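You operate a simulated robot arm through the tools that you are given. There is no shell and no other tool.

Carry out the task below with a simulated robot arm. There is one attempt and no reset: what you move stays moved.

JOB
The cover's bead has a gap: run it round again and set the cover on the steel mat.
Fine: the cover lies on the rubber disc; wind back to START first; grey arm back over the dish; the red knob stays at THICK. Where these are worked on the way, their far stop is far enough and under half their travel is too little: grey arm.
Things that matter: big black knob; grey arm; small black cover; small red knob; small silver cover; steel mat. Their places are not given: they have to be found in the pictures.

The check looks at the end state, three seconds after you hand in, the way a careful person would. Anything else that was tipped, shoved, dropped, spilled or broken makes it a failure. A push-on lid holds only when it is set on centred and level and pressed home; a screw cap is set on level and turned clockwise until tight.

ROBOT AND FRAMES
A 7-joint arm with a two-finger parallel gripper, fixed in place. Base frame: the origin is on the floor under the middle of its stand, x ahead of it, y to its left, z up. Lengths are in m, angles in degrees, forces in N, time in s.
It reaches about 1.058 m from its shoulder. Its first joint turns from -166.0 to 166.0 degrees. Payload 4.4 kg.
Tool frame: the origin (TCP) lies between the finger pads and is the grasp point; the fingertips stand 0.023 m ahead of it; z points along the fingers, y is the line along which they close. Largest opening 0.094 m; finger width 0.038, thickness 0.01; the body of the gripper, 0.054 by 0.096 m, starts 0.039 m behind the TCP.
Orientation is told as [roll, pitch, yaw] about the base's x, y, z axes, in that order, counted from this pose: with the fingers straight down and closing along the base's y, the tool's x points along the base's -x, its y along +y and its z along -z.

CONTROLS
- The arm moves only by the tool jog_arm. Its argument "rows" is a list of rows, each a list of 6 numbers: the shift along the base's x, y, z in units of 40 mm (1.0 is 40 mm), then the turn, a rotation vector about the base's x, y, z in units of 8 degrees (1.0 is 8 degrees). In form: [[tx, ty, tz, ax, ay, az], ...]. A call has 1 to 20 rows; each row shifts and turns the commanded pose from where the row before left it. "claw" is the gripper command, from -1 (shut) to 1 (fully open), values between in proportion, set as the call begins (left out, the last holds). A call with a number of a shift or a turn outside -1 to 1 is refused whole. A row lasts 0.2 s, in which the tool goes at most 0.05 m and 8.6 degrees; a call with a longer step from one row to the next is refused whole, and so is a gripper value outside its range. A pose out of reach is approached as far as the arm can. The call stops where the force on the tool passes 40 N (or 10 N more than at its start, if that is more) or the arm is blocked; 0.2 s more then pass. The fingers move at their own pace (about 0.108 m/s each) and stop on an object; they squeeze with about 37 N. The grip force told is the motor's: it shows also when the fingers shut on nothing. Time passes only in rows, and 0.2 s behind the last, so rows that do not move let the fingers close. The reply holds the time, the measured pose of the TCP, the force on the tool along the base axes, the opening and the grip force, in the units named above and with some noise, with the torque about the TCP (base axes, N m) and any sound that the robot's microphone picked up, and new pictures: "show" is both (left out), scene, wrist or none.
- Cameras (640 x 400 px; columns grow to the right, rows downward): "scene" is fixed at [0.0513, 0.4991, 1.6368]; the picture's right is [-0.16, -0.99, 0.00], its down [-0.71, 0.12, -0.69] and it looks along [0.68, -0.11, -0.72] (base axes); focal length 350 px, centre (320, 200). "wrist" rides on the gripper at [0.086, 0.016, -0.074] in the tool frame; the picture's right is [-0.18, 0.98, 0.00], its down [-0.58, -0.11, -0.81] and it looks along [-0.79, -0.15, 0.59] (tool axes); focal length 243 px, centre (320, 200).
- pixel_to_xyz(camera, pixels): there is no depth. For up to 12 entries [column, row, z] of the newest picture of that camera ("zoom" is the newest enlarged one), the place [x, y] in the base frame at which the ray of that pixel passes the height z, good to about 0.002 m. No time passes.
- inspect(camera, box): a new picture of the part [left, top, right, bottom] of that camera's present view, enlarged. No time passes.
- close_job(): hands the job in; it is judged then, once.

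Unless the task says otherwise, let go and move clear before handing in.

The tools are called after "Request:" by a JSON object that holds its "name" and its "arguments". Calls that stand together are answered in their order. jog_arm: Moves the arm, as the interface text tells. Its arguments: {"type":"object","properties":{"rows":{"type":"array","items":{"type":"array","items":{"type":"number"}}},"claw":{"type":"number"},"show":{"type":"string","enum":["both","scene","wrist","none"]}},"required":["rows"]} The other tools are called the same way: pixel_to_xyz (camera, pixels) gives the place at which the rays of pixels pass given heights; inspect (camera, box) takes an enlarged picture of a part of a camera's view; close_job () hands the job in.

At the start:

```text
time: 0.0
position: [0.5395, 0.1084, 1.186]
ee_rot: [0.0, 0.0, 0.0]
contact_force: [-0.5, -0.2, 0.0]
moment: [0.0, -0.03, -0.01]
gripper_width: 0.0941
finger_force: 0.0
```

scene: 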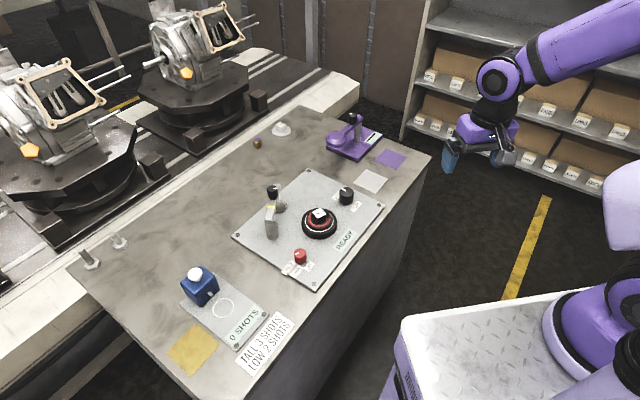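
wrist: 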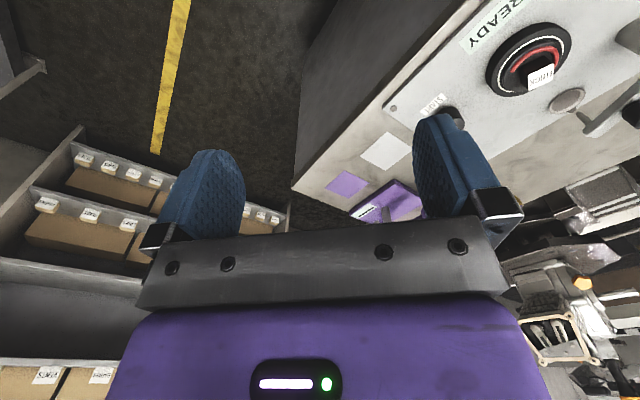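

The scene picture shows a panel with knobs around (310,225), a dispenser-like thing, coloured mats and an item at (320,220). I'll enlarge these parts first.

Request:
{"name": "inspect", "arguments": {"camera": "scene", "box": [230, 160, 390, 290]}}

Request:
{"name": "inspect", "arguments": {"camera": "scene", "box": [240, 100, 440, 225]}}

Request:
{"name": "inspect", "arguments": {"camera": "scene", "box": [70, 220, 310, 390]}}

```text
3.08 times, centred on (310, 225) of scene
```

zoom: 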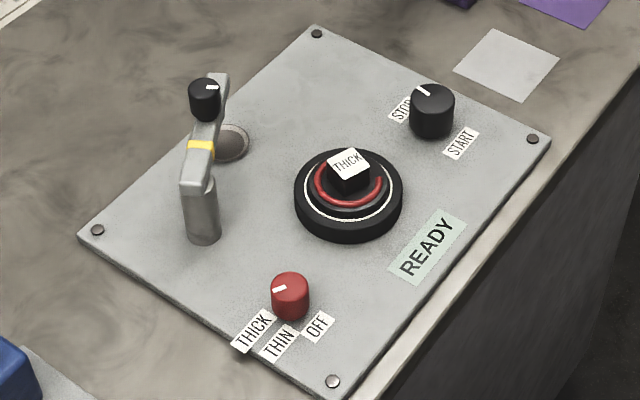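

```text
3.20 times, centred on (340, 162) of scene
```

zoom: 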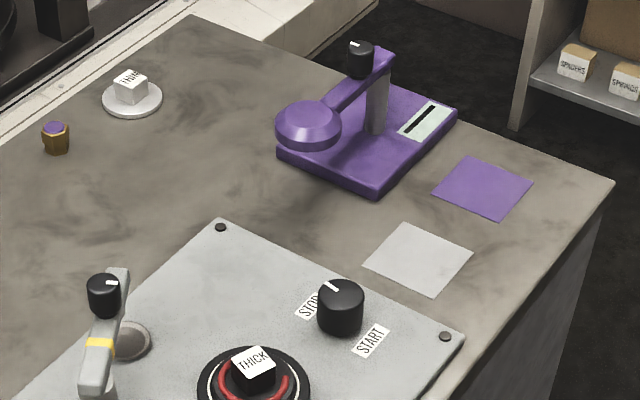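

```text
2.35 times, centred on (190, 305) of scene
```

zoom: 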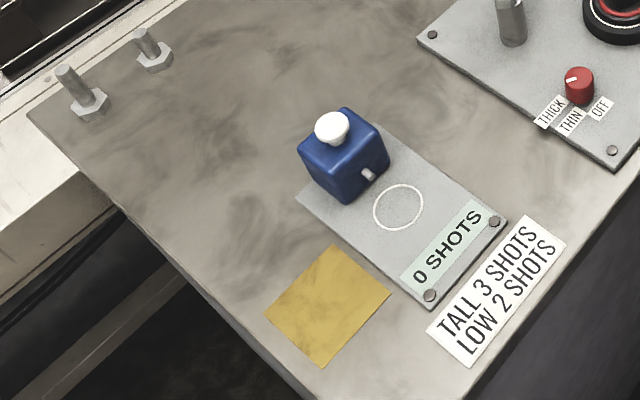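

The scene zoom shows the black cover with the THICK grip on the disc, the grey arm over a dish, the START/STOP knob at STOP and the red knob near THICK. I need the bench height, so I'll cast rays from both cameras at shared features.

Request:
{"name": "pixel_to_xyz", "arguments": {"camera": "scene", "pixels": [[371, 181, 0.7], [371, 181, 0.8], [371, 181, 0.9], [390, 159, 0.7], [390, 159, 0.8], [390, 159, 0.9], [345, 240, 0.7], [345, 240, 0.8], [345, 240, 0.9]]}}

Request:
{"name": "pixel_to_xyz", "arguments": {"camera": "wrist", "pixels": [[386, 150, 0.7], [386, 150, 0.8], [386, 150, 0.9], [346, 184, 0.7], [346, 184, 0.8], [346, 184, 0.9], [499, 22, 0.7], [499, 22, 0.8], [499, 22, 0.9]]}}

Request:
{"name": "inspect", "arguments": {"camera": "wrist", "box": [440, 0, 640, 125]}}

```text
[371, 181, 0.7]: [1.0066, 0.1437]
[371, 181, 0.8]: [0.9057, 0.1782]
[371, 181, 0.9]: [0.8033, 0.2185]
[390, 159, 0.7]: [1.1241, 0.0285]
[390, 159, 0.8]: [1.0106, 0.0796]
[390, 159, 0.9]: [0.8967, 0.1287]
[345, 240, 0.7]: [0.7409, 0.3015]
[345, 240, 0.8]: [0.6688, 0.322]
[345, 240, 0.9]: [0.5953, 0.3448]
```

```text
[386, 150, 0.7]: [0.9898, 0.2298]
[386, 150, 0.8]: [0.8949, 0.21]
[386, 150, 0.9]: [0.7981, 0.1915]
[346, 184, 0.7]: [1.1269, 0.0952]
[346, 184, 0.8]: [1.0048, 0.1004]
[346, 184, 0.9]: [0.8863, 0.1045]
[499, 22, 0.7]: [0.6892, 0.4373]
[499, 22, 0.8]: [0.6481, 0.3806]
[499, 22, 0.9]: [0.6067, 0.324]
```

```text
3.20 times, centred on (540, 62) of wrist
```

zoom: 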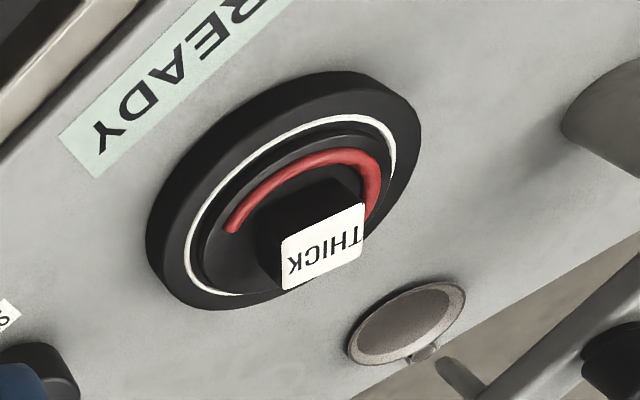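

Rays from the two cameras cross near z≈0.85 for the mats and ≈0.87 for the panel. I'll take closer zooms of the panel items for details.

Request:
{"name": "inspect", "arguments": {"camera": "scene", "box": [290, 180, 370, 230]}}

Request:
{"name": "inspect", "arguments": {"camera": "scene", "box": [250, 175, 314, 245]}}

Request:
{"name": "inspect", "arguments": {"camera": "scene", "box": [270, 235, 334, 285]}}

Request:
{"name": "pixel_to_xyz", "arguments": {"camera": "scene", "pixels": [[371, 181, 0.85], [346.3, 201, 0.87], [346.3, 192, 0.9], [300, 263, 0.87], [272, 236, 0.87], [280, 206, 0.87], [319, 224, 0.88], [309, 171, 0.87], [379, 205, 0.87], [314, 284, 0.87], [238, 235, 0.87], [272.6, 189, 0.95]]}}

```text
8.00 times, centred on (330, 205) of scene
```

zoom: 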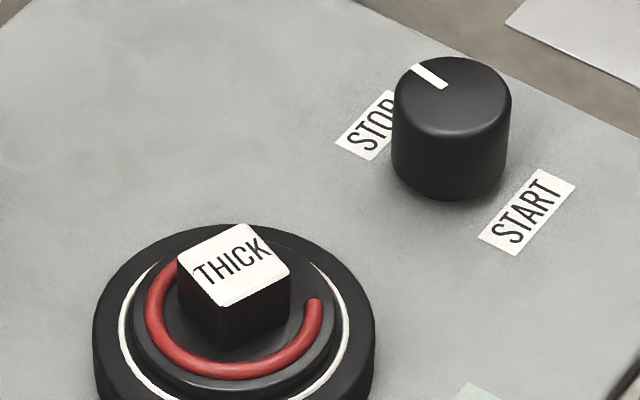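

```text
5.71 times, centred on (282, 210) of scene
```

zoom: 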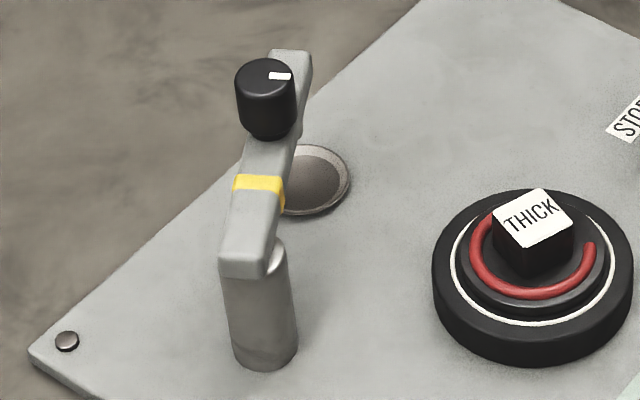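

```text
8.00 times, centred on (302, 260) of scene
```

zoom: 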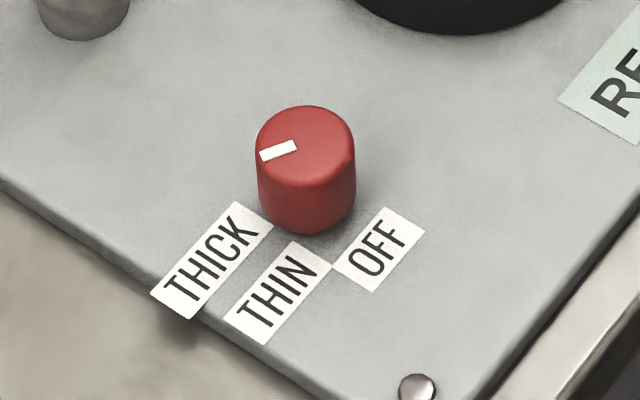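

```text
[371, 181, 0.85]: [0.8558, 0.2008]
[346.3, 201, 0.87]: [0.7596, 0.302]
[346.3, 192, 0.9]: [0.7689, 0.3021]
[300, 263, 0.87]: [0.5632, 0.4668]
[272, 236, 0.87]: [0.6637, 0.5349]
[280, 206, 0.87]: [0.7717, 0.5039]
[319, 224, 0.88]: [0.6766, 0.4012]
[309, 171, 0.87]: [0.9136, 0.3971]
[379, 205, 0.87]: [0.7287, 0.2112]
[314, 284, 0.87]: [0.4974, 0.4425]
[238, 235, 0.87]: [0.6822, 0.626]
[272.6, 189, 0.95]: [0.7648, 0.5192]
```

The zooms show the big knob's mark at STOP with START on the opposite side, the red knob's mark pointing left towards THICK, and a red bead on the black cover open on one side. I'll move the gripper back and left so that the wrist camera looks over the panel.

Request:
{"name": "jog_arm", "arguments": {"rows": [[-0.28, 0.85, -0.2, 0, 0, 0], [-0.28, 0.85, -0.2, 0, 0, 0], [-0.28, 0.85, -0.2, 0, 0, 0], [-0.28, 0.85, -0.2, 0, 0, 0], [-0.28, 0.85, -0.2, 0, 0, 0], [-0.28, 0.85, -0.2, 0, 0, 0], [-0.28, 0.85, -0.2, 0, 0, 0], [-0.28, 0.85, -0.2, 0, 0, 0]]}}

```text
time: 1.8
position: [0.4487, 0.3794, 1.1211]
ee_rot: [0.0, 0.0, 0.0]
contact_force: [-0.7, -0.9, 0.4]
moment: [0.07, -0.02, -0.02]
gripper_width: 0.094
finger_force: 0.0
```

scene: 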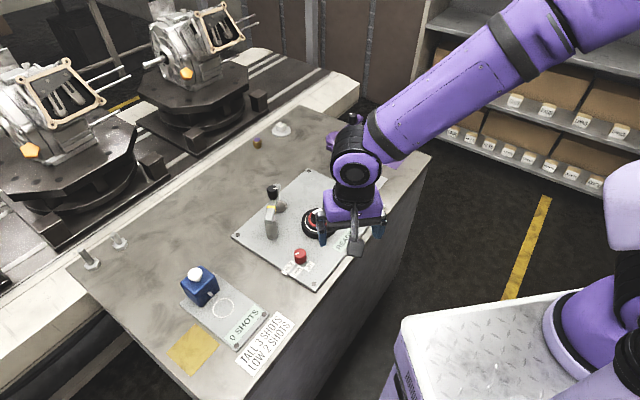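
wrist: 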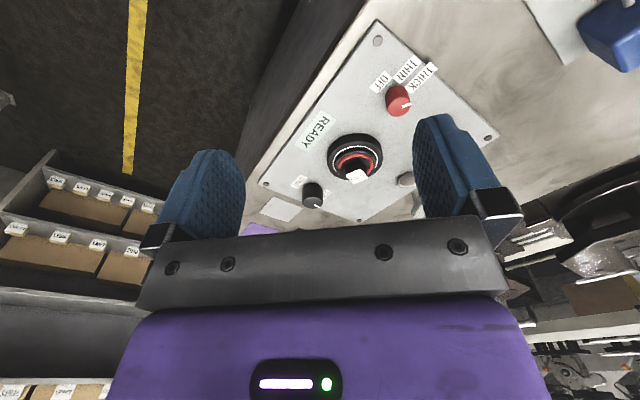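

The wrist view now shows the panel at columns 260–500. I'll zoom in to look at the labels, the bead and the arm.

Request:
{"name": "inspect", "arguments": {"camera": "wrist", "box": [250, 20, 442, 225]}}

Request:
{"name": "inspect", "arguments": {"camera": "wrist", "box": [290, 110, 430, 220]}}

Request:
{"name": "pixel_to_xyz", "arguments": {"camera": "wrist", "pixels": [[378, 40, 0.87], [493, 138, 0.87], [266, 184, 0.87], [360, 219, 0.87], [405, 179, 0.87], [357, 177, 0.91], [312, 203, 0.9]]}}

```text
1.95 times, centred on (346, 122) of wrist
```

zoom: 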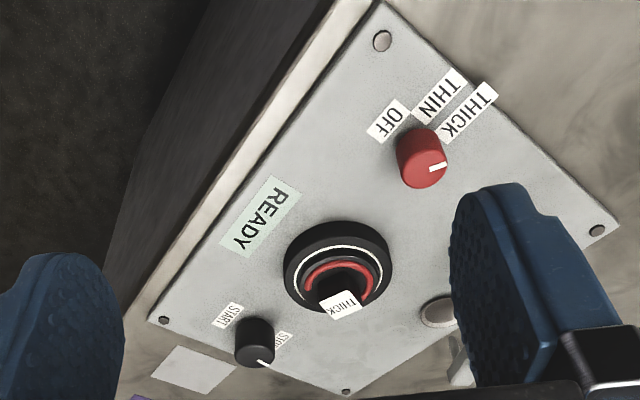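

```text
3.64 times, centred on (360, 165) of wrist
```

zoom: 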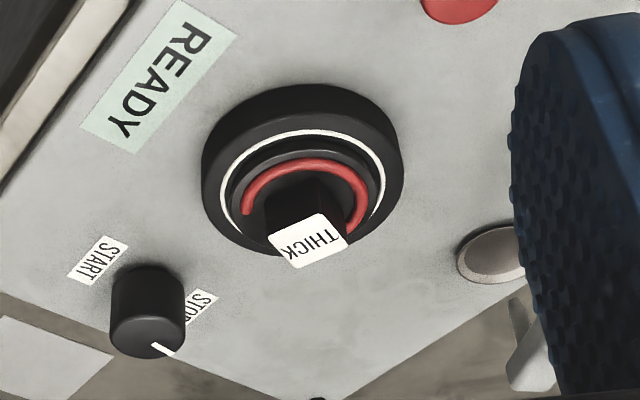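

```text
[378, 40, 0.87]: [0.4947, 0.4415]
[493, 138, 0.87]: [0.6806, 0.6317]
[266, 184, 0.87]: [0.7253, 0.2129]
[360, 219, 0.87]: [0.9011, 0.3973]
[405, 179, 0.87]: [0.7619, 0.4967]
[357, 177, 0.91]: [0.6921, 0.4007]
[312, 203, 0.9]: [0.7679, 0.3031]
```

The panel screws agree between cameras at z≈0.87, and the knob top agrees at z≈0.90. Next I'll find the heights of the cover's grip, the red knob and the mats.

Request:
{"name": "pixel_to_xyz", "arguments": {"camera": "scene", "pixels": [[319.5, 213.1, 0.9], [319.5, 213.1, 0.92], [319.5, 213.1, 0.94], [346.6, 191.9, 0.89], [346.6, 191.9, 0.91], [371, 181, 0.85], [280, 206, 0.87]]}}

Request:
{"name": "pixel_to_xyz", "arguments": {"camera": "wrist", "pixels": [[356.3, 175.9, 0.9], [356.3, 175.9, 0.92], [356.3, 175.9, 0.94], [312.7, 202, 0.89], [312.7, 202, 0.91], [280, 209, 0.85], [404, 179, 0.87]]}}

Request:
{"name": "inspect", "arguments": {"camera": "scene", "box": [290, 190, 350, 240]}}

```text
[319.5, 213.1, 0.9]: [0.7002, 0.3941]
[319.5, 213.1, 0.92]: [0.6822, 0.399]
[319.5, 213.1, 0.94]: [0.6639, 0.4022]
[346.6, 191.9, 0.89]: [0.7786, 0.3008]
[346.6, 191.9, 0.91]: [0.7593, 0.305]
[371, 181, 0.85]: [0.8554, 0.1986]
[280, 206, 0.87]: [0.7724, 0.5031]
```

```text
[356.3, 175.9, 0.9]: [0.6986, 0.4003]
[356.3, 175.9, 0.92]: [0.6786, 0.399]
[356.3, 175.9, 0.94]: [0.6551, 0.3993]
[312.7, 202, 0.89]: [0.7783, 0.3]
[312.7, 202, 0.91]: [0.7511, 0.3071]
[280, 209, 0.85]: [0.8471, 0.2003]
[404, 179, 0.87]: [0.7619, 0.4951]
```

```text
8.00 times, centred on (320, 215) of scene
```

zoom: 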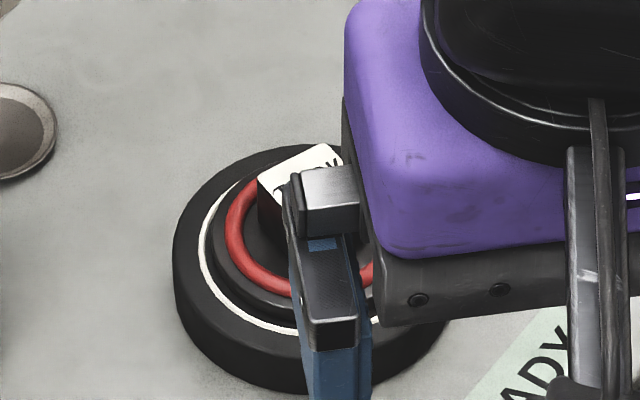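

The cover's grip top comes out around z≈0.915 at (0.685, 0.398). Now I'll get the directions of the START/STOP and THICK/THIN/OFF labels and the pointers.

Request:
{"name": "pixel_to_xyz", "arguments": {"camera": "scene", "pixels": [[335.6, 195.6, 0.87], [355.9, 206.5, 0.87], [341.6, 188.3, 0.9], [345.6, 191, 0.9], [346.6, 191.9, 0.9], [288.25, 267.5, 0.87], [296.75, 271.5, 0.87], [309.25, 266.25, 0.87], [300.25, 253.1, 0.895], [294.75, 254.4, 0.895], [298.9, 253, 0.895]]}}

Request:
{"name": "pixel_to_xyz", "arguments": {"camera": "wrist", "pixels": [[400, 102, 0.89], [400, 102, 0.9], [405, 104, 0.89], [411, 101, 0.89]]}}

Request:
{"name": "inspect", "arguments": {"camera": "wrist", "box": [350, 30, 460, 130]}}

```text
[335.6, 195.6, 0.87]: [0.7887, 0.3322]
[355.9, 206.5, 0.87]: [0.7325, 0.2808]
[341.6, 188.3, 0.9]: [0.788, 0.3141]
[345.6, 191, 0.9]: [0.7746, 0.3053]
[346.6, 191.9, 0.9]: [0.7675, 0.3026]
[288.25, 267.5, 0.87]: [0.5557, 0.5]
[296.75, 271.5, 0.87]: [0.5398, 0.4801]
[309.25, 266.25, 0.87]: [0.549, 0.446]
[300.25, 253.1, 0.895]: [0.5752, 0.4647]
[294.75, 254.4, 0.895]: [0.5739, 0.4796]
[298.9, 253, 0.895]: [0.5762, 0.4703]
```

```text
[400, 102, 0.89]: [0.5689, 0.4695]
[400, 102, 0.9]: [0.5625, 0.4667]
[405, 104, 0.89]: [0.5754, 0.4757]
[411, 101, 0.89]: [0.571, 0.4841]
```

```text
4.00 times, centred on (405, 80) of wrist
```

zoom: 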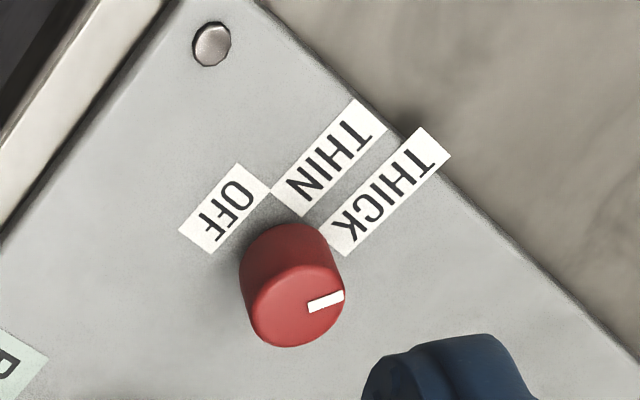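

The red knob's mark points towards THICK, so it can stay. I want a sharper look at the big knob's mark and labels from the wrist camera.

Request:
{"name": "inspect", "arguments": {"camera": "wrist", "box": [280, 160, 350, 222]}}

Request:
{"name": "inspect", "arguments": {"camera": "scene", "box": [240, 170, 320, 250]}}

```text
6.45 times, centred on (315, 191) of wrist
```

zoom: 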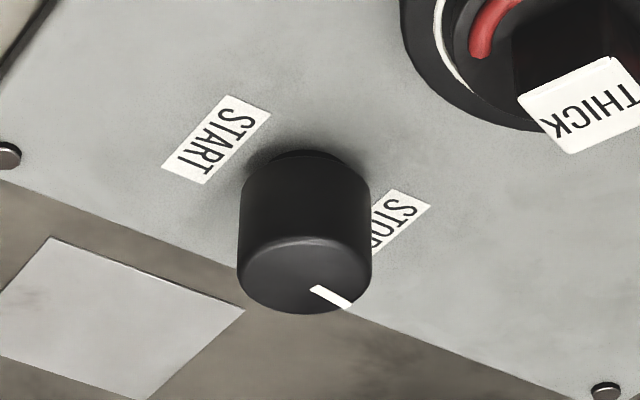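

```text
5.00 times, centred on (280, 210) of scene
```

zoom: 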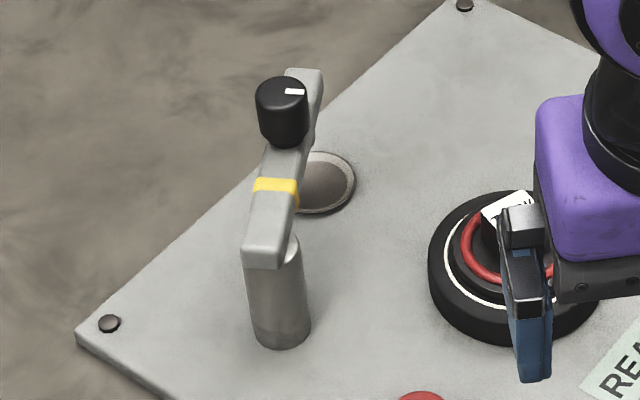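

The big knob's mark points away from START, roughly at STOP. The grey arm is hidden behind the right finger in the wrist view, so I'll shift left to see it from there.

Request:
{"name": "jog_arm", "arguments": {"rows": [[-0.1, 0.9, 0, 0, 0, 0], [-0.1, 0.9, 0, 0, 0, 0], [-0.1, 0.9, 0, 0, 0, 0], [-0.1, 0.9, 0, 0, 0, 0]]}}

Request:
{"name": "inspect", "arguments": {"camera": "wrist", "box": [260, 80, 420, 220]}}

Request:
{"name": "inspect", "arguments": {"camera": "scene", "box": [290, 175, 370, 235]}}

```text
time: 2.8
position: [0.4344, 0.5246, 1.1198]
ee_rot: [0.1, 0.0, -0.1]
contact_force: [0.6, -0.9, 0.6]
moment: [-0.03, 0.05, -0.01]
gripper_width: 0.0939
finger_force: 0.0
```

scene: 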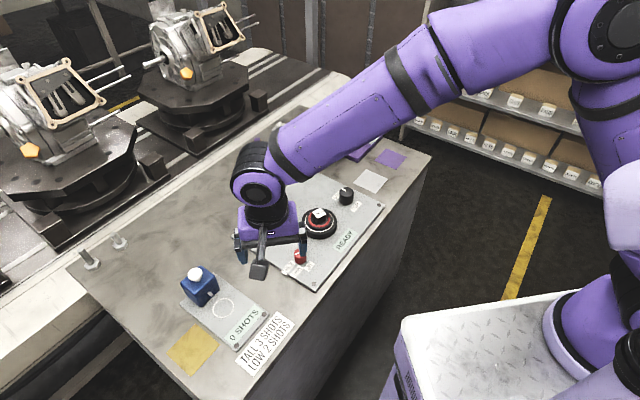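
wrist: 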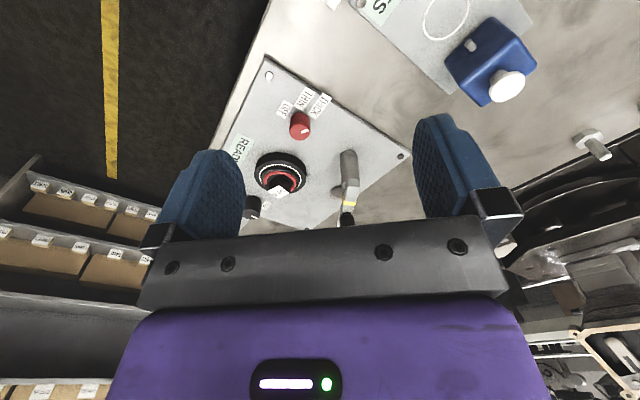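

```text
2.86 times, centred on (340, 150) of wrist
```

zoom: 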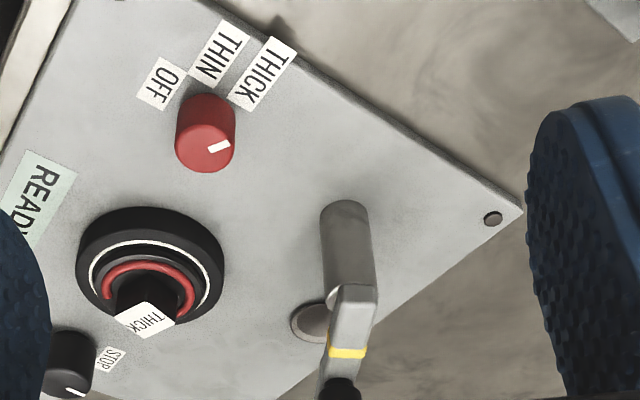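

```text
6.67 times, centred on (330, 205) of scene
```

zoom: 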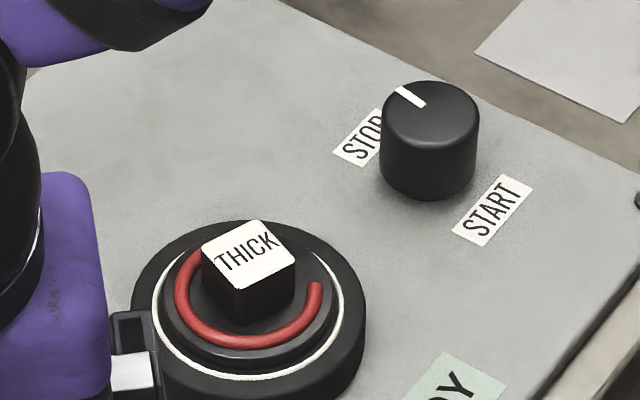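

The yellow stripe of the grey arm is seen at scene (271,208) and wrist (350,203), and its post base at scene (272,237) and wrist (348,153). I'll triangulate the arm's height and line.

Request:
{"name": "pixel_to_xyz", "arguments": {"camera": "scene", "pixels": [[271.2, 208.1, 0.92], [271.2, 208.1, 0.94], [271.2, 208.1, 0.96], [272.4, 188.7, 0.96], [272.4, 188.7, 0.98], [272.4, 188.7, 1.0], [272.4, 237.2, 0.87], [277, 184.5, 0.94], [277, 184.5, 0.96], [267, 220, 0.94]]}}

Request:
{"name": "pixel_to_xyz", "arguments": {"camera": "wrist", "pixels": [[349.7, 203, 0.92], [349.7, 203, 0.94], [349.7, 203, 0.96], [348, 218, 0.96], [348, 218, 0.98], [348, 218, 1.0], [348, 153.4, 0.87]]}}

```text
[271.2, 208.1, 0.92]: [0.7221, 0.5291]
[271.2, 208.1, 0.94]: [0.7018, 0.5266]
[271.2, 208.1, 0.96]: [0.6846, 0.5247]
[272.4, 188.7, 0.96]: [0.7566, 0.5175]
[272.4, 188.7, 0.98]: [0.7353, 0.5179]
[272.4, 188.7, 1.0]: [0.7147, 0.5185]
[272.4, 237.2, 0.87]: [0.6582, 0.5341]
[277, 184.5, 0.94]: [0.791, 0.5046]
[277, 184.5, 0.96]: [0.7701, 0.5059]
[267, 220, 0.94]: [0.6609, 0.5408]
```

```text
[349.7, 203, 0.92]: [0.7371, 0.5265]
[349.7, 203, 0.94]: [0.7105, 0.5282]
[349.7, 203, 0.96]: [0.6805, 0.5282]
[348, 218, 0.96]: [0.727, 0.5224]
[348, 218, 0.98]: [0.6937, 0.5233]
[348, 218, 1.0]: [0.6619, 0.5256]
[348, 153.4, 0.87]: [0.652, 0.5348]
```

Slab top is about z 0.953, post axis near (0.655, 0.535), arm knob near (0.735, 0.518). I'll go above the big knob at about (0.768, 0.302), staying high.

Request:
{"name": "jog_arm", "arguments": {"rows": [[0.83, -0.557, 0, 0, 0, 0], [0.83, -0.557, 0, 0, 0, 0], [0.83, -0.557, 0, 0, 0, 0], [0.83, -0.557, 0, 0, 0, 0], [0.83, -0.557, 0, 0, 0, 0], [0.83, -0.557, 0, 0, 0, 0], [0.83, -0.557, 0, 0, 0, 0], [0.83, -0.557, 0, 0, 0, 0], [0.83, -0.557, 0, 0, 0, 0], [0.83, -0.557, 0, 0, 0, 0]]}}

```text
time: 5.0
position: [0.7676, 0.2997, 1.1209]
ee_rot: [0.0, 0.0, 0.0]
contact_force: [-0.4, 1.0, 0.4]
moment: [-0.01, -0.04, 0.01]
gripper_width: 0.0941
finger_force: 0.0
```

scene: 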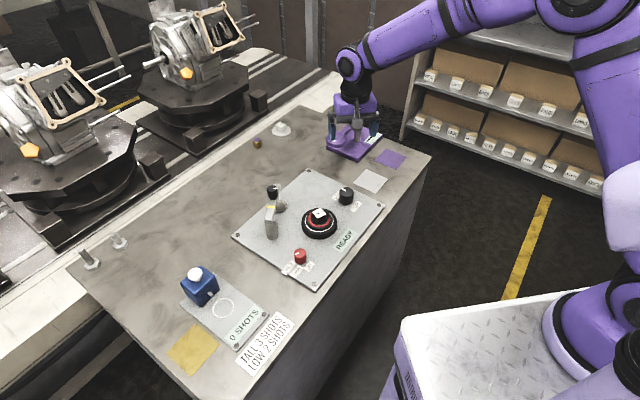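
wrist: 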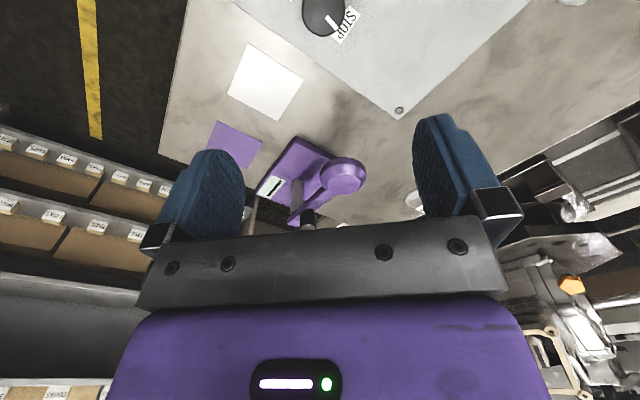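

The knob shows at the top of the wrist view (322,15) from nearly above, with STOP beside its mark. I'll zoom there and on the mats.

Request:
{"name": "inspect", "arguments": {"camera": "wrist", "box": [280, 0, 376, 60]}}

Request:
{"name": "inspect", "arguments": {"camera": "wrist", "box": [180, 40, 420, 190]}}

Request:
{"name": "pixel_to_xyz", "arguments": {"camera": "wrist", "pixels": [[322, 14, 0.9], [329, 18, 0.9], [336, 27, 0.9], [346, 20, 0.87], [246, 43, 0.85], [303, 78, 0.85], [275, 122, 0.85], [228, 97, 0.85]]}}

Request:
{"name": "pixel_to_xyz", "arguments": {"camera": "scene", "pixels": [[363, 168, 0.85], [389, 179, 0.85], [375, 194, 0.85], [353, 181, 0.85]]}}

```text
6.67 times, centred on (328, 30) of wrist
```

zoom: 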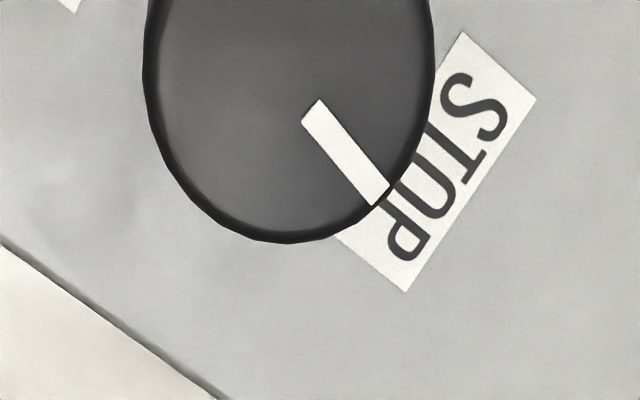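

```text
2.67 times, centred on (300, 115) of wrist
```

zoom: 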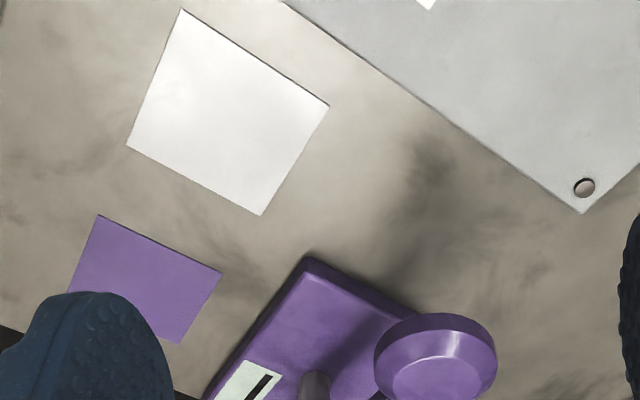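

```text
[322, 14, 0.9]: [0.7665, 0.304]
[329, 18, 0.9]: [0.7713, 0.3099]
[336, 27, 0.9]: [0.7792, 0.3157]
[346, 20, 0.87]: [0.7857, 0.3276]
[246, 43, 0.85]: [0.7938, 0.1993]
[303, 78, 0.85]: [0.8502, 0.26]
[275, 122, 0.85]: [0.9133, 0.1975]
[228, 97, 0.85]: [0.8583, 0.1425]
```

```text
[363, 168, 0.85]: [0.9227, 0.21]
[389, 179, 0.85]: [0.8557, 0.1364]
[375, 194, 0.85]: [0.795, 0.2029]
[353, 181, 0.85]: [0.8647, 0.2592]
```

The mark is at about 43° in the base frame, on STOP. The pale steel mat is centred near (0.856, 0.200) at z 0.85. I'll come down over the big knob with the fingers open, stopping just above it.

Request:
{"name": "jog_arm", "arguments": {"rows": [[0, 0.08, -1, 0, 0, 0], [0, 0, -1, 0, 0, 0], [0, 0, -1, 0, 0, 0], [0, 0, -1, 0, 0, 0], [0, 0, -0.8, 0, 0, 0]], "claw": 1}}

Request:
{"name": "inspect", "arguments": {"camera": "scene", "box": [300, 150, 400, 230]}}

```text
time: 6.2
position: [0.7645, 0.3056, 0.9313]
ee_rot: [0.0, 0.0, 0.0]
contact_force: [-0.6, -0.2, 0.8]
moment: [-0.01, -0.01, 0.03]
gripper_width: 0.0938
finger_force: 0.1
```

scene: 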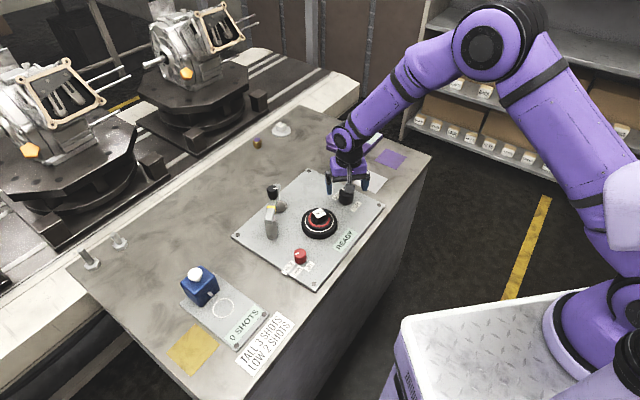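
wrist: 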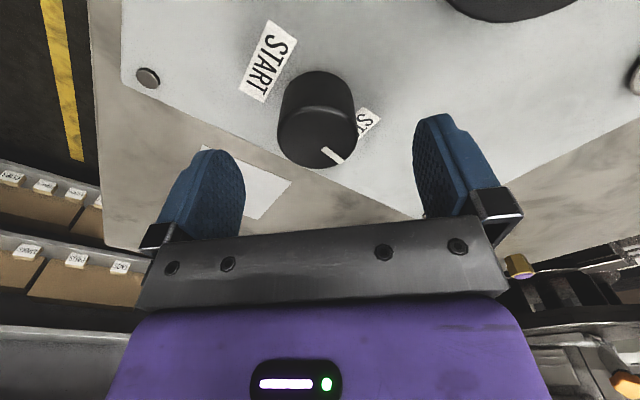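

```text
5.00 times, centred on (350, 190) of scene
```

zoom: 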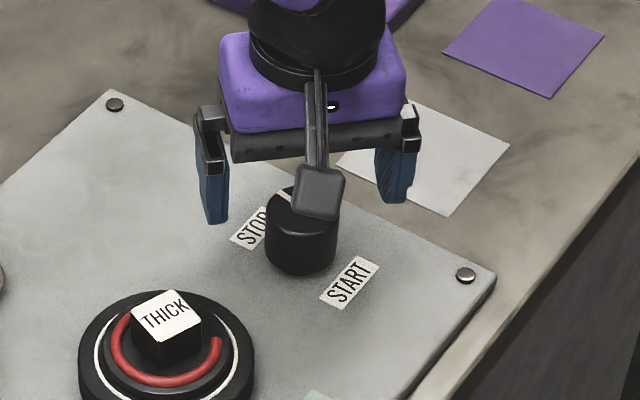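

The knob stands between the fingers in the wrist view, its top centred near (317,137). I'll check its place against the TCP.

Request:
{"name": "pixel_to_xyz", "arguments": {"camera": "wrist", "pixels": [[317, 137, 0.9], [278, 130, 0.9], [357, 133, 0.9], [319, 168, 0.9], [333, 155, 0.9], [315, 75, 0.87], [265, 62, 0.87], [365, 122, 0.87]]}}

Request:
{"name": "inspect", "arguments": {"camera": "wrist", "box": [240, 20, 400, 180]}}

```text
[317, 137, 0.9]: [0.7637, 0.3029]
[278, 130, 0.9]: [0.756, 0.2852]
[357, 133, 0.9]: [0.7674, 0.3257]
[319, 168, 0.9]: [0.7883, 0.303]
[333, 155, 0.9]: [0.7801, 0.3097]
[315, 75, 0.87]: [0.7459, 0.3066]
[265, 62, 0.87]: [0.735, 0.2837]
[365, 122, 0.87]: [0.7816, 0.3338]
```

```text
2.50 times, centred on (320, 100) of wrist
```

zoom: 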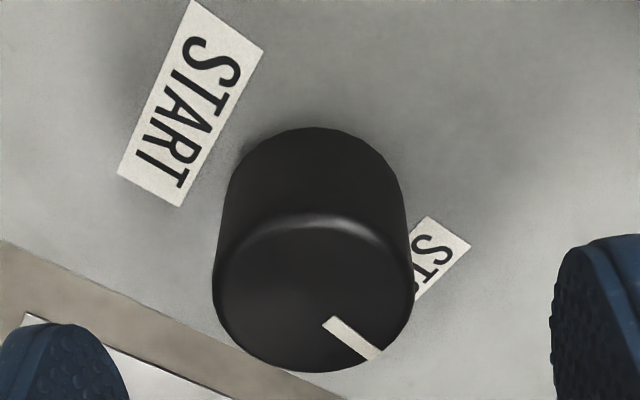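

The knob's centre is about (0.766, 0.304), within a few millimetres of the TCP line. I'll descend to z≈0.899 and close gently on it.

Request:
{"name": "jog_arm", "arguments": {"rows": [[0, 0, -0.4, 0, 0, 0], [0, 0, -0.35, 0, 0, 0]], "claw": 1, "show": "none"}}

Request:
{"name": "jog_arm", "arguments": {"rows": [[0, 0, 0, 0, 0, 0], [0, 0, 0, 0, 0, 0], [0, 0, 0, 0, 0, 0], [0, 0, 0, 0, 0, 0]], "claw": -0.1, "show": "both"}}

```text
time: 6.8
position: [0.7634, 0.3052, 0.9007]
ee_rot: [0.0, 0.0, 0.1]
contact_force: [-0.7, -0.2, 0.7]
moment: [0.0, -0.02, -0.01]
gripper_width: 0.0941
finger_force: 0.0
```

```text
time: 7.8
position: [0.7652, 0.3051, 0.9011]
ee_rot: [0.0, 0.0, -0.1]
contact_force: [-1.5, -8.7, -1.5]
moment: [0.32, -0.01, 0.02]
gripper_width: 0.0436
finger_force: 45.0
```

scene: 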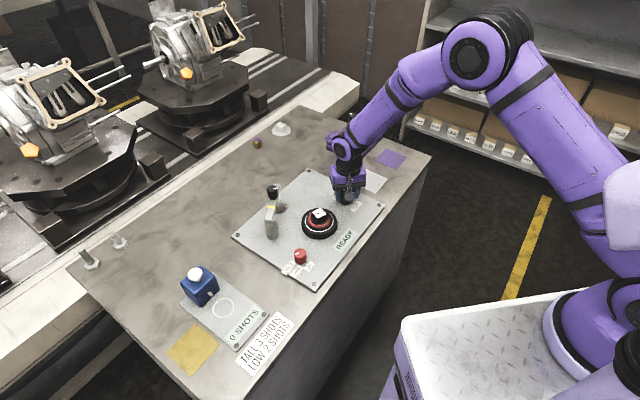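
wrist: 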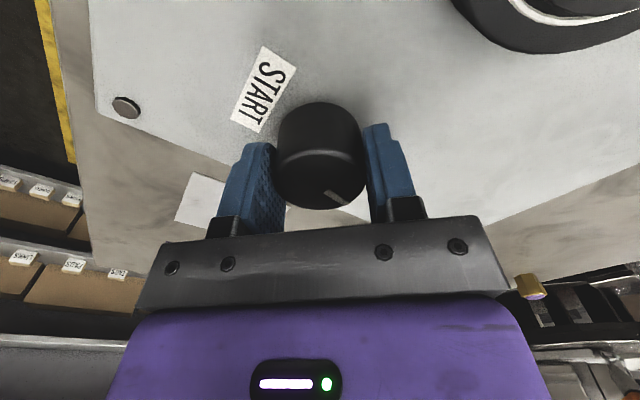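

The fingers hold the knob at 43.6 mm opening. I'll try a small counter-clockwise turn and watch the torque and the mark.

Request:
{"name": "jog_arm", "arguments": {"rows": [[0, -0.04, 0, 0, 0, 0.5], [0, 0, 0, 0, 0, 0.5], [0, 0, 0, 0, 0, 0.5]], "claw": -1, "show": "both"}}

Request:
{"name": "inspect", "arguments": {"camera": "wrist", "box": [220, 20, 420, 220]}}

Request:
{"name": "inspect", "arguments": {"camera": "scene", "box": [280, 160, 400, 260]}}

```text
time: 8.6
position: [0.7646, 0.305, 0.9016]
ee_rot: [0.0, -0.1, 12.2]
contact_force: [-4.3, 6.5, 16.7]
moment: [-0.59, 0.59, -0.04]
gripper_width: 0.0436
finger_force: 45.2
```

scene: 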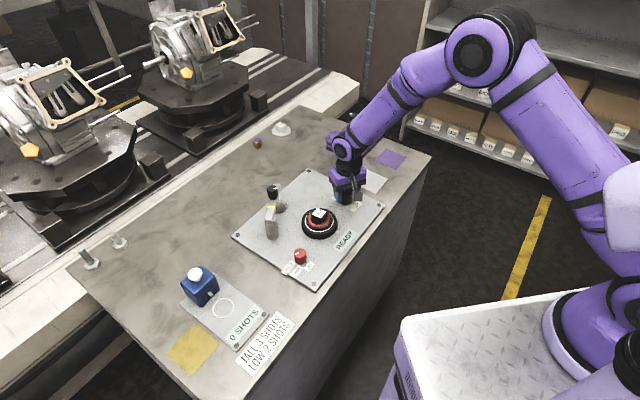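
wrist: 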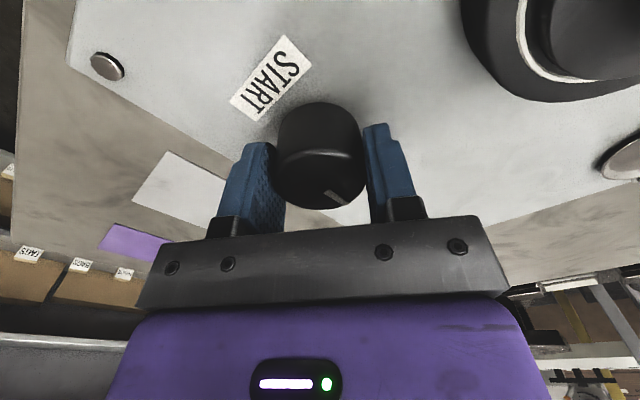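

```text
2.00 times, centred on (320, 120) of wrist
```

zoom: 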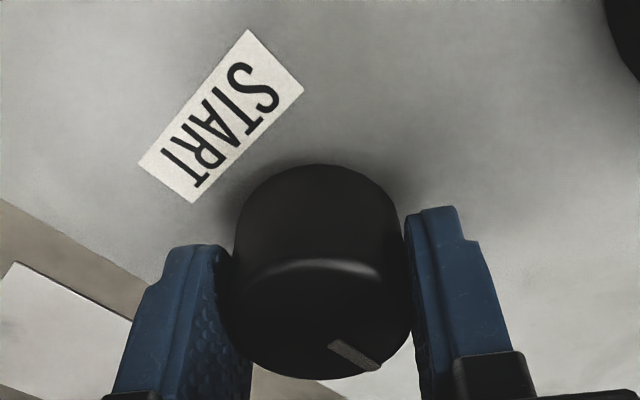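

```text
4.00 times, centred on (340, 210) of scene
```

zoom: 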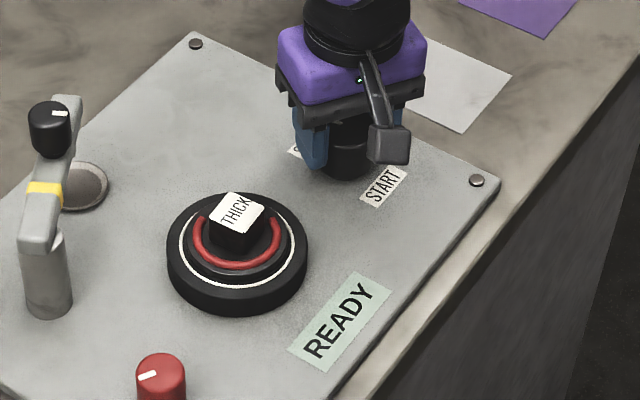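

The knob turns with the gripper and the cover's THICK label has rotated with the disc, with little torque about z. There is 16.7 N upward on the tool, so I'll lift about a millimetre and go on turning counter-clockwise.

Request:
{"name": "jog_arm", "arguments": {"rows": [[0, 0, 0.04, 0, 0, 0], [0, 0, 0, 0, 0, 0.9], [0, 0, 0, 0, 0, 0.9], [0, 0, 0, 0, 0, 0.9], [0, 0, 0, 0, 0, 0.9]], "show": "both"}}

Request:
{"name": "inspect", "arguments": {"camera": "scene", "box": [280, 160, 400, 260]}}

```text
time: 9.8
position: [0.764, 0.3052, 0.9008]
ee_rot: [0.2, 0.0, 41.1]
contact_force: [-7.5, 32.6, -10.2]
moment: [0.47, -0.85, -0.03]
gripper_width: 0.0438
finger_force: 44.8
```

scene: 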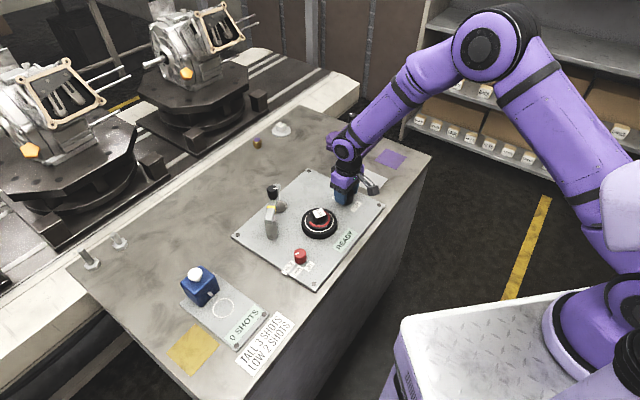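
wrist: 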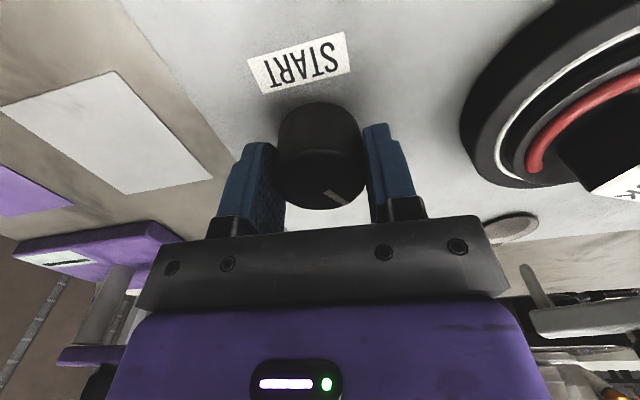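

```text
4.00 times, centred on (340, 210) of scene
```

zoom: 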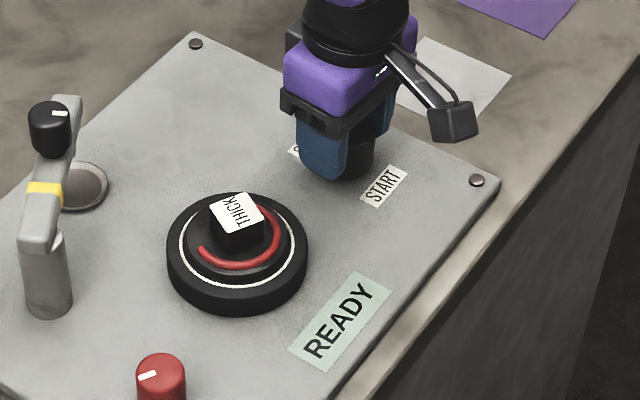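

The lateral force is up to 32.6 N because my commanded point is about 2 mm off the knob axis (measured 0.764, 0.305). I'll shift the command to that point and check the force before turning on.

Request:
{"name": "jog_arm", "arguments": {"rows": [[-0.045, 0.05, 0, 0, 0, 0], [0, 0, 0, 0, 0, 0]], "show": "none"}}

```text
time: 10.4
position: [0.764, 0.3037, 0.9003]
ee_rot: [0.1, 0.0, 40.8]
contact_force: [3.1, 26.9, -11.1]
moment: [0.65, 0.52, -0.01]
gripper_width: 0.0435
finger_force: 44.7
```

There is still 27 N sideways, so I'll let go, see whether the knob stays where it is, and then regrip it relaxed.

Request:
{"name": "jog_arm", "arguments": {"rows": [[0, 0, 0, 0, 0, 0], [0, 0, 0, 0, 0, 0]], "claw": 0.3, "show": "wrist"}}

Request:
{"name": "inspect", "arguments": {"camera": "wrist", "box": [240, 80, 420, 220]}}

Request:
{"name": "inspect", "arguments": {"camera": "scene", "box": [280, 160, 400, 260]}}

```text
time: 11.0
position: [0.764, 0.3041, 0.9009]
ee_rot: [0.1, 0.0, 40.7]
contact_force: [-0.3, -0.2, 1.0]
moment: [0.0, 0.0, -0.02]
gripper_width: 0.0611
finger_force: 0.0
```

wrist: 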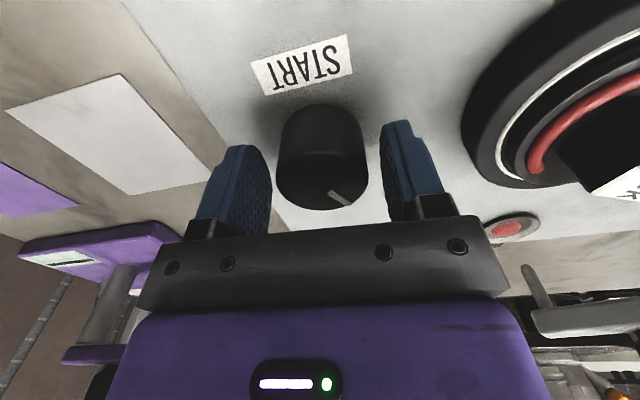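

```text
2.86 times, centred on (330, 150) of wrist
```

zoom: 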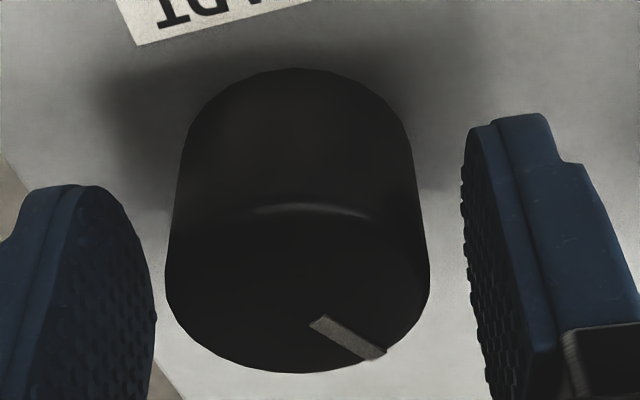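

```text
4.00 times, centred on (340, 210) of scene
```

zoom: 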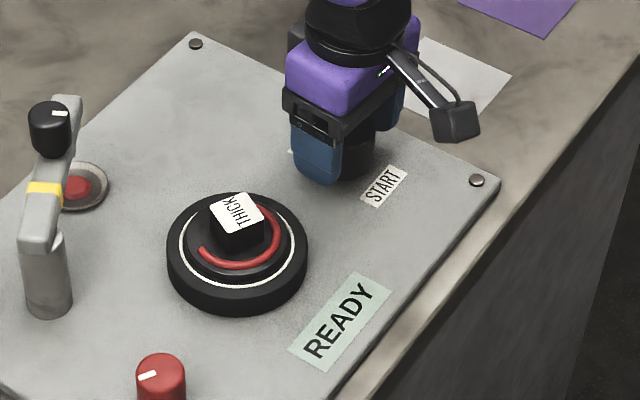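

The knob stayed put when released, and a red blob appeared in the dish at (70,187) of the zoom, so bead flows there while the disc turns. I'll compute the knob centre again for a cleaner regrip.

Request:
{"name": "pixel_to_xyz", "arguments": {"camera": "wrist", "pixels": [[322.2, 181, 0.9], [276, 178, 0.9], [368, 178, 0.9], [323, 210, 0.9], [326, 152, 0.9]]}}

```text
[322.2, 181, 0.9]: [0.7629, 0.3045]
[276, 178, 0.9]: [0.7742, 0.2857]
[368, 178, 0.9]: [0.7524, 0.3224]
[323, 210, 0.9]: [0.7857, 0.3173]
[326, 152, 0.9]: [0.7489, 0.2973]
```

The knob centre comes out at (0.763, 0.3045), matching the TCP now. I'll close again and keep turning counter-clockwise.

Request:
{"name": "jog_arm", "arguments": {"rows": [[0, 0, 0, 0, 0, 0], [0, 0, 0, 0, 0, 0], [0, 0, 0, 0, 0, 0]], "claw": -1, "show": "none"}}

Request:
{"name": "jog_arm", "arguments": {"rows": [[0, 0, 0, 0, 0, 0.9], [0, 0, 0, 0, 0, 0.9], [0, 0, 0, 0, 0, 0.9], [0, 0, 0, 0, 0, 0.9], [0, 0, 0, 0, 0, 0.9]], "show": "both"}}

```text
time: 11.8
position: [0.7632, 0.3042, 0.9011]
ee_rot: [0.0, 0.0, 40.8]
contact_force: [-2.2, -1.8, 1.8]
moment: [0.06, 0.49, -0.02]
gripper_width: 0.0436
finger_force: 44.9
```

```text
time: 13.0
position: [0.7635, 0.3041, 0.9002]
ee_rot: [0.1, 0.0, 76.8]
contact_force: [-6.1, -7.2, 4.0]
moment: [0.25, 0.33, 0.01]
gripper_width: 0.0437
finger_force: 45.1
```

scene: 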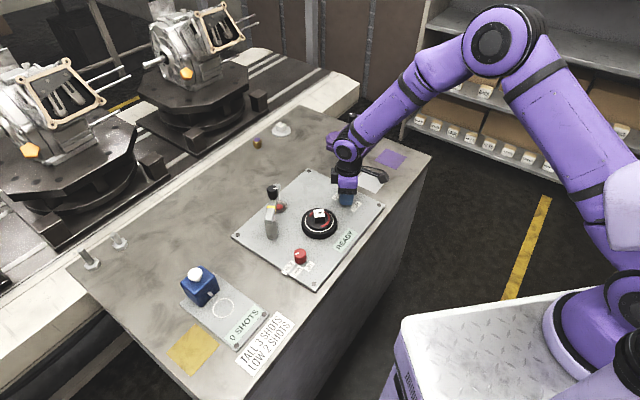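
wrist: 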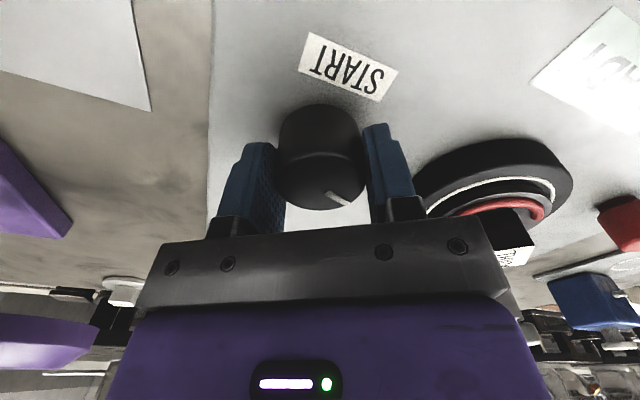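

Forces are low and the gripper is at yaw 77° with the knob following. I'll continue turning.

Request:
{"name": "jog_arm", "arguments": {"rows": [[0, 0, 0, 0, 0, 0.9], [0, 0, 0, 0, 0, 0.9], [0, 0, 0, 0, 0, 0.9], [0, 0, 0, 0, 0, 0.9]], "show": "both"}}

Request:
{"name": "inspect", "arguments": {"camera": "scene", "box": [280, 160, 400, 260]}}

```text
time: 14.0
position: [0.7634, 0.3027, 0.9015]
ee_rot: [0.0, 0.0, 105.9]
contact_force: [-3.7, -5.9, 6.1]
moment: [0.99, 0.49, -0.02]
gripper_width: 0.0433
finger_force: 44.9
```

scene: 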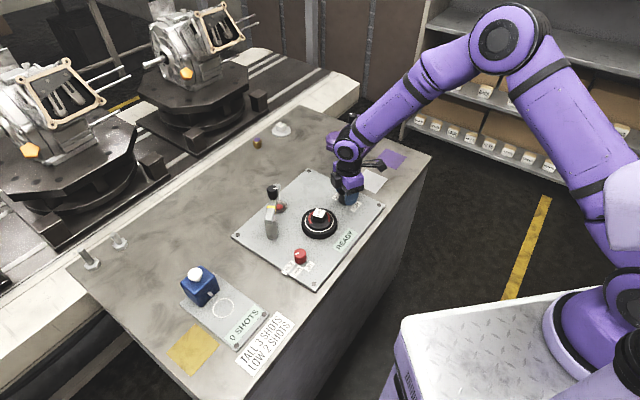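
wrist: 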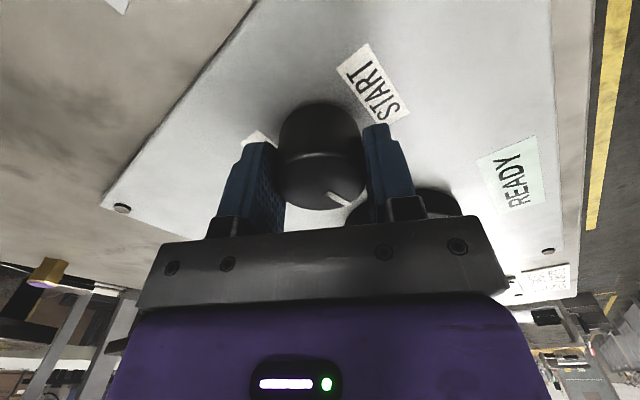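

```text
4.00 times, centred on (340, 210) of scene
```

zoom: 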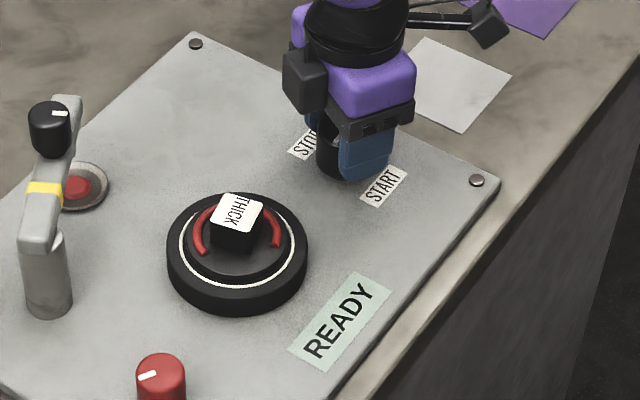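

The gap in the bead is now facing the scene camera between (205,250) and (275,243) of the zoom. The turn is at 106° with low force, so I'll keep going towards START.

Request:
{"name": "jog_arm", "arguments": {"rows": [[0, 0, 0, 0, 0, 0.9], [0, 0, 0, 0, 0, 0.9], [0, 0, 0, 0, 0, 0.9], [0, 0, 0, 0, 0, 0.9], [0, 0, 0, 0, 0, 0.9]], "show": "both"}}

Request:
{"name": "inspect", "arguments": {"camera": "scene", "box": [280, 160, 400, 260]}}

```text
time: 15.2
position: [0.7634, 0.3044, 0.9004]
ee_rot: [0.0, 0.0, 141.7]
contact_force: [-8.1, -9.1, 5.9]
moment: [0.47, 0.36, 0.03]
gripper_width: 0.0434
finger_force: 45.4
```

scene: 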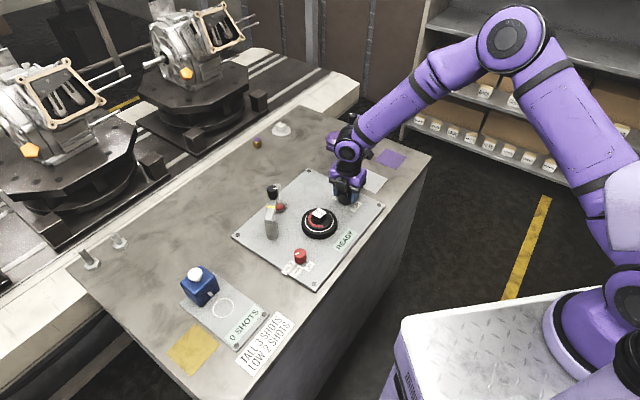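
wrist: 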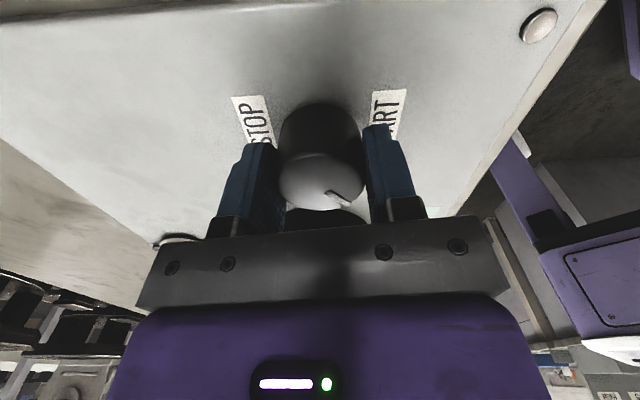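

```text
4.00 times, centred on (340, 210) of scene
```

zoom: 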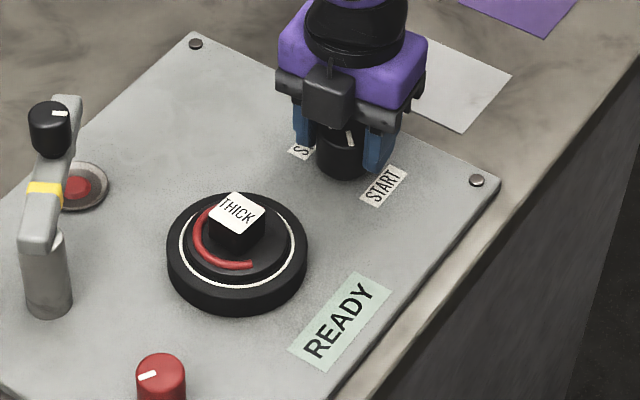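

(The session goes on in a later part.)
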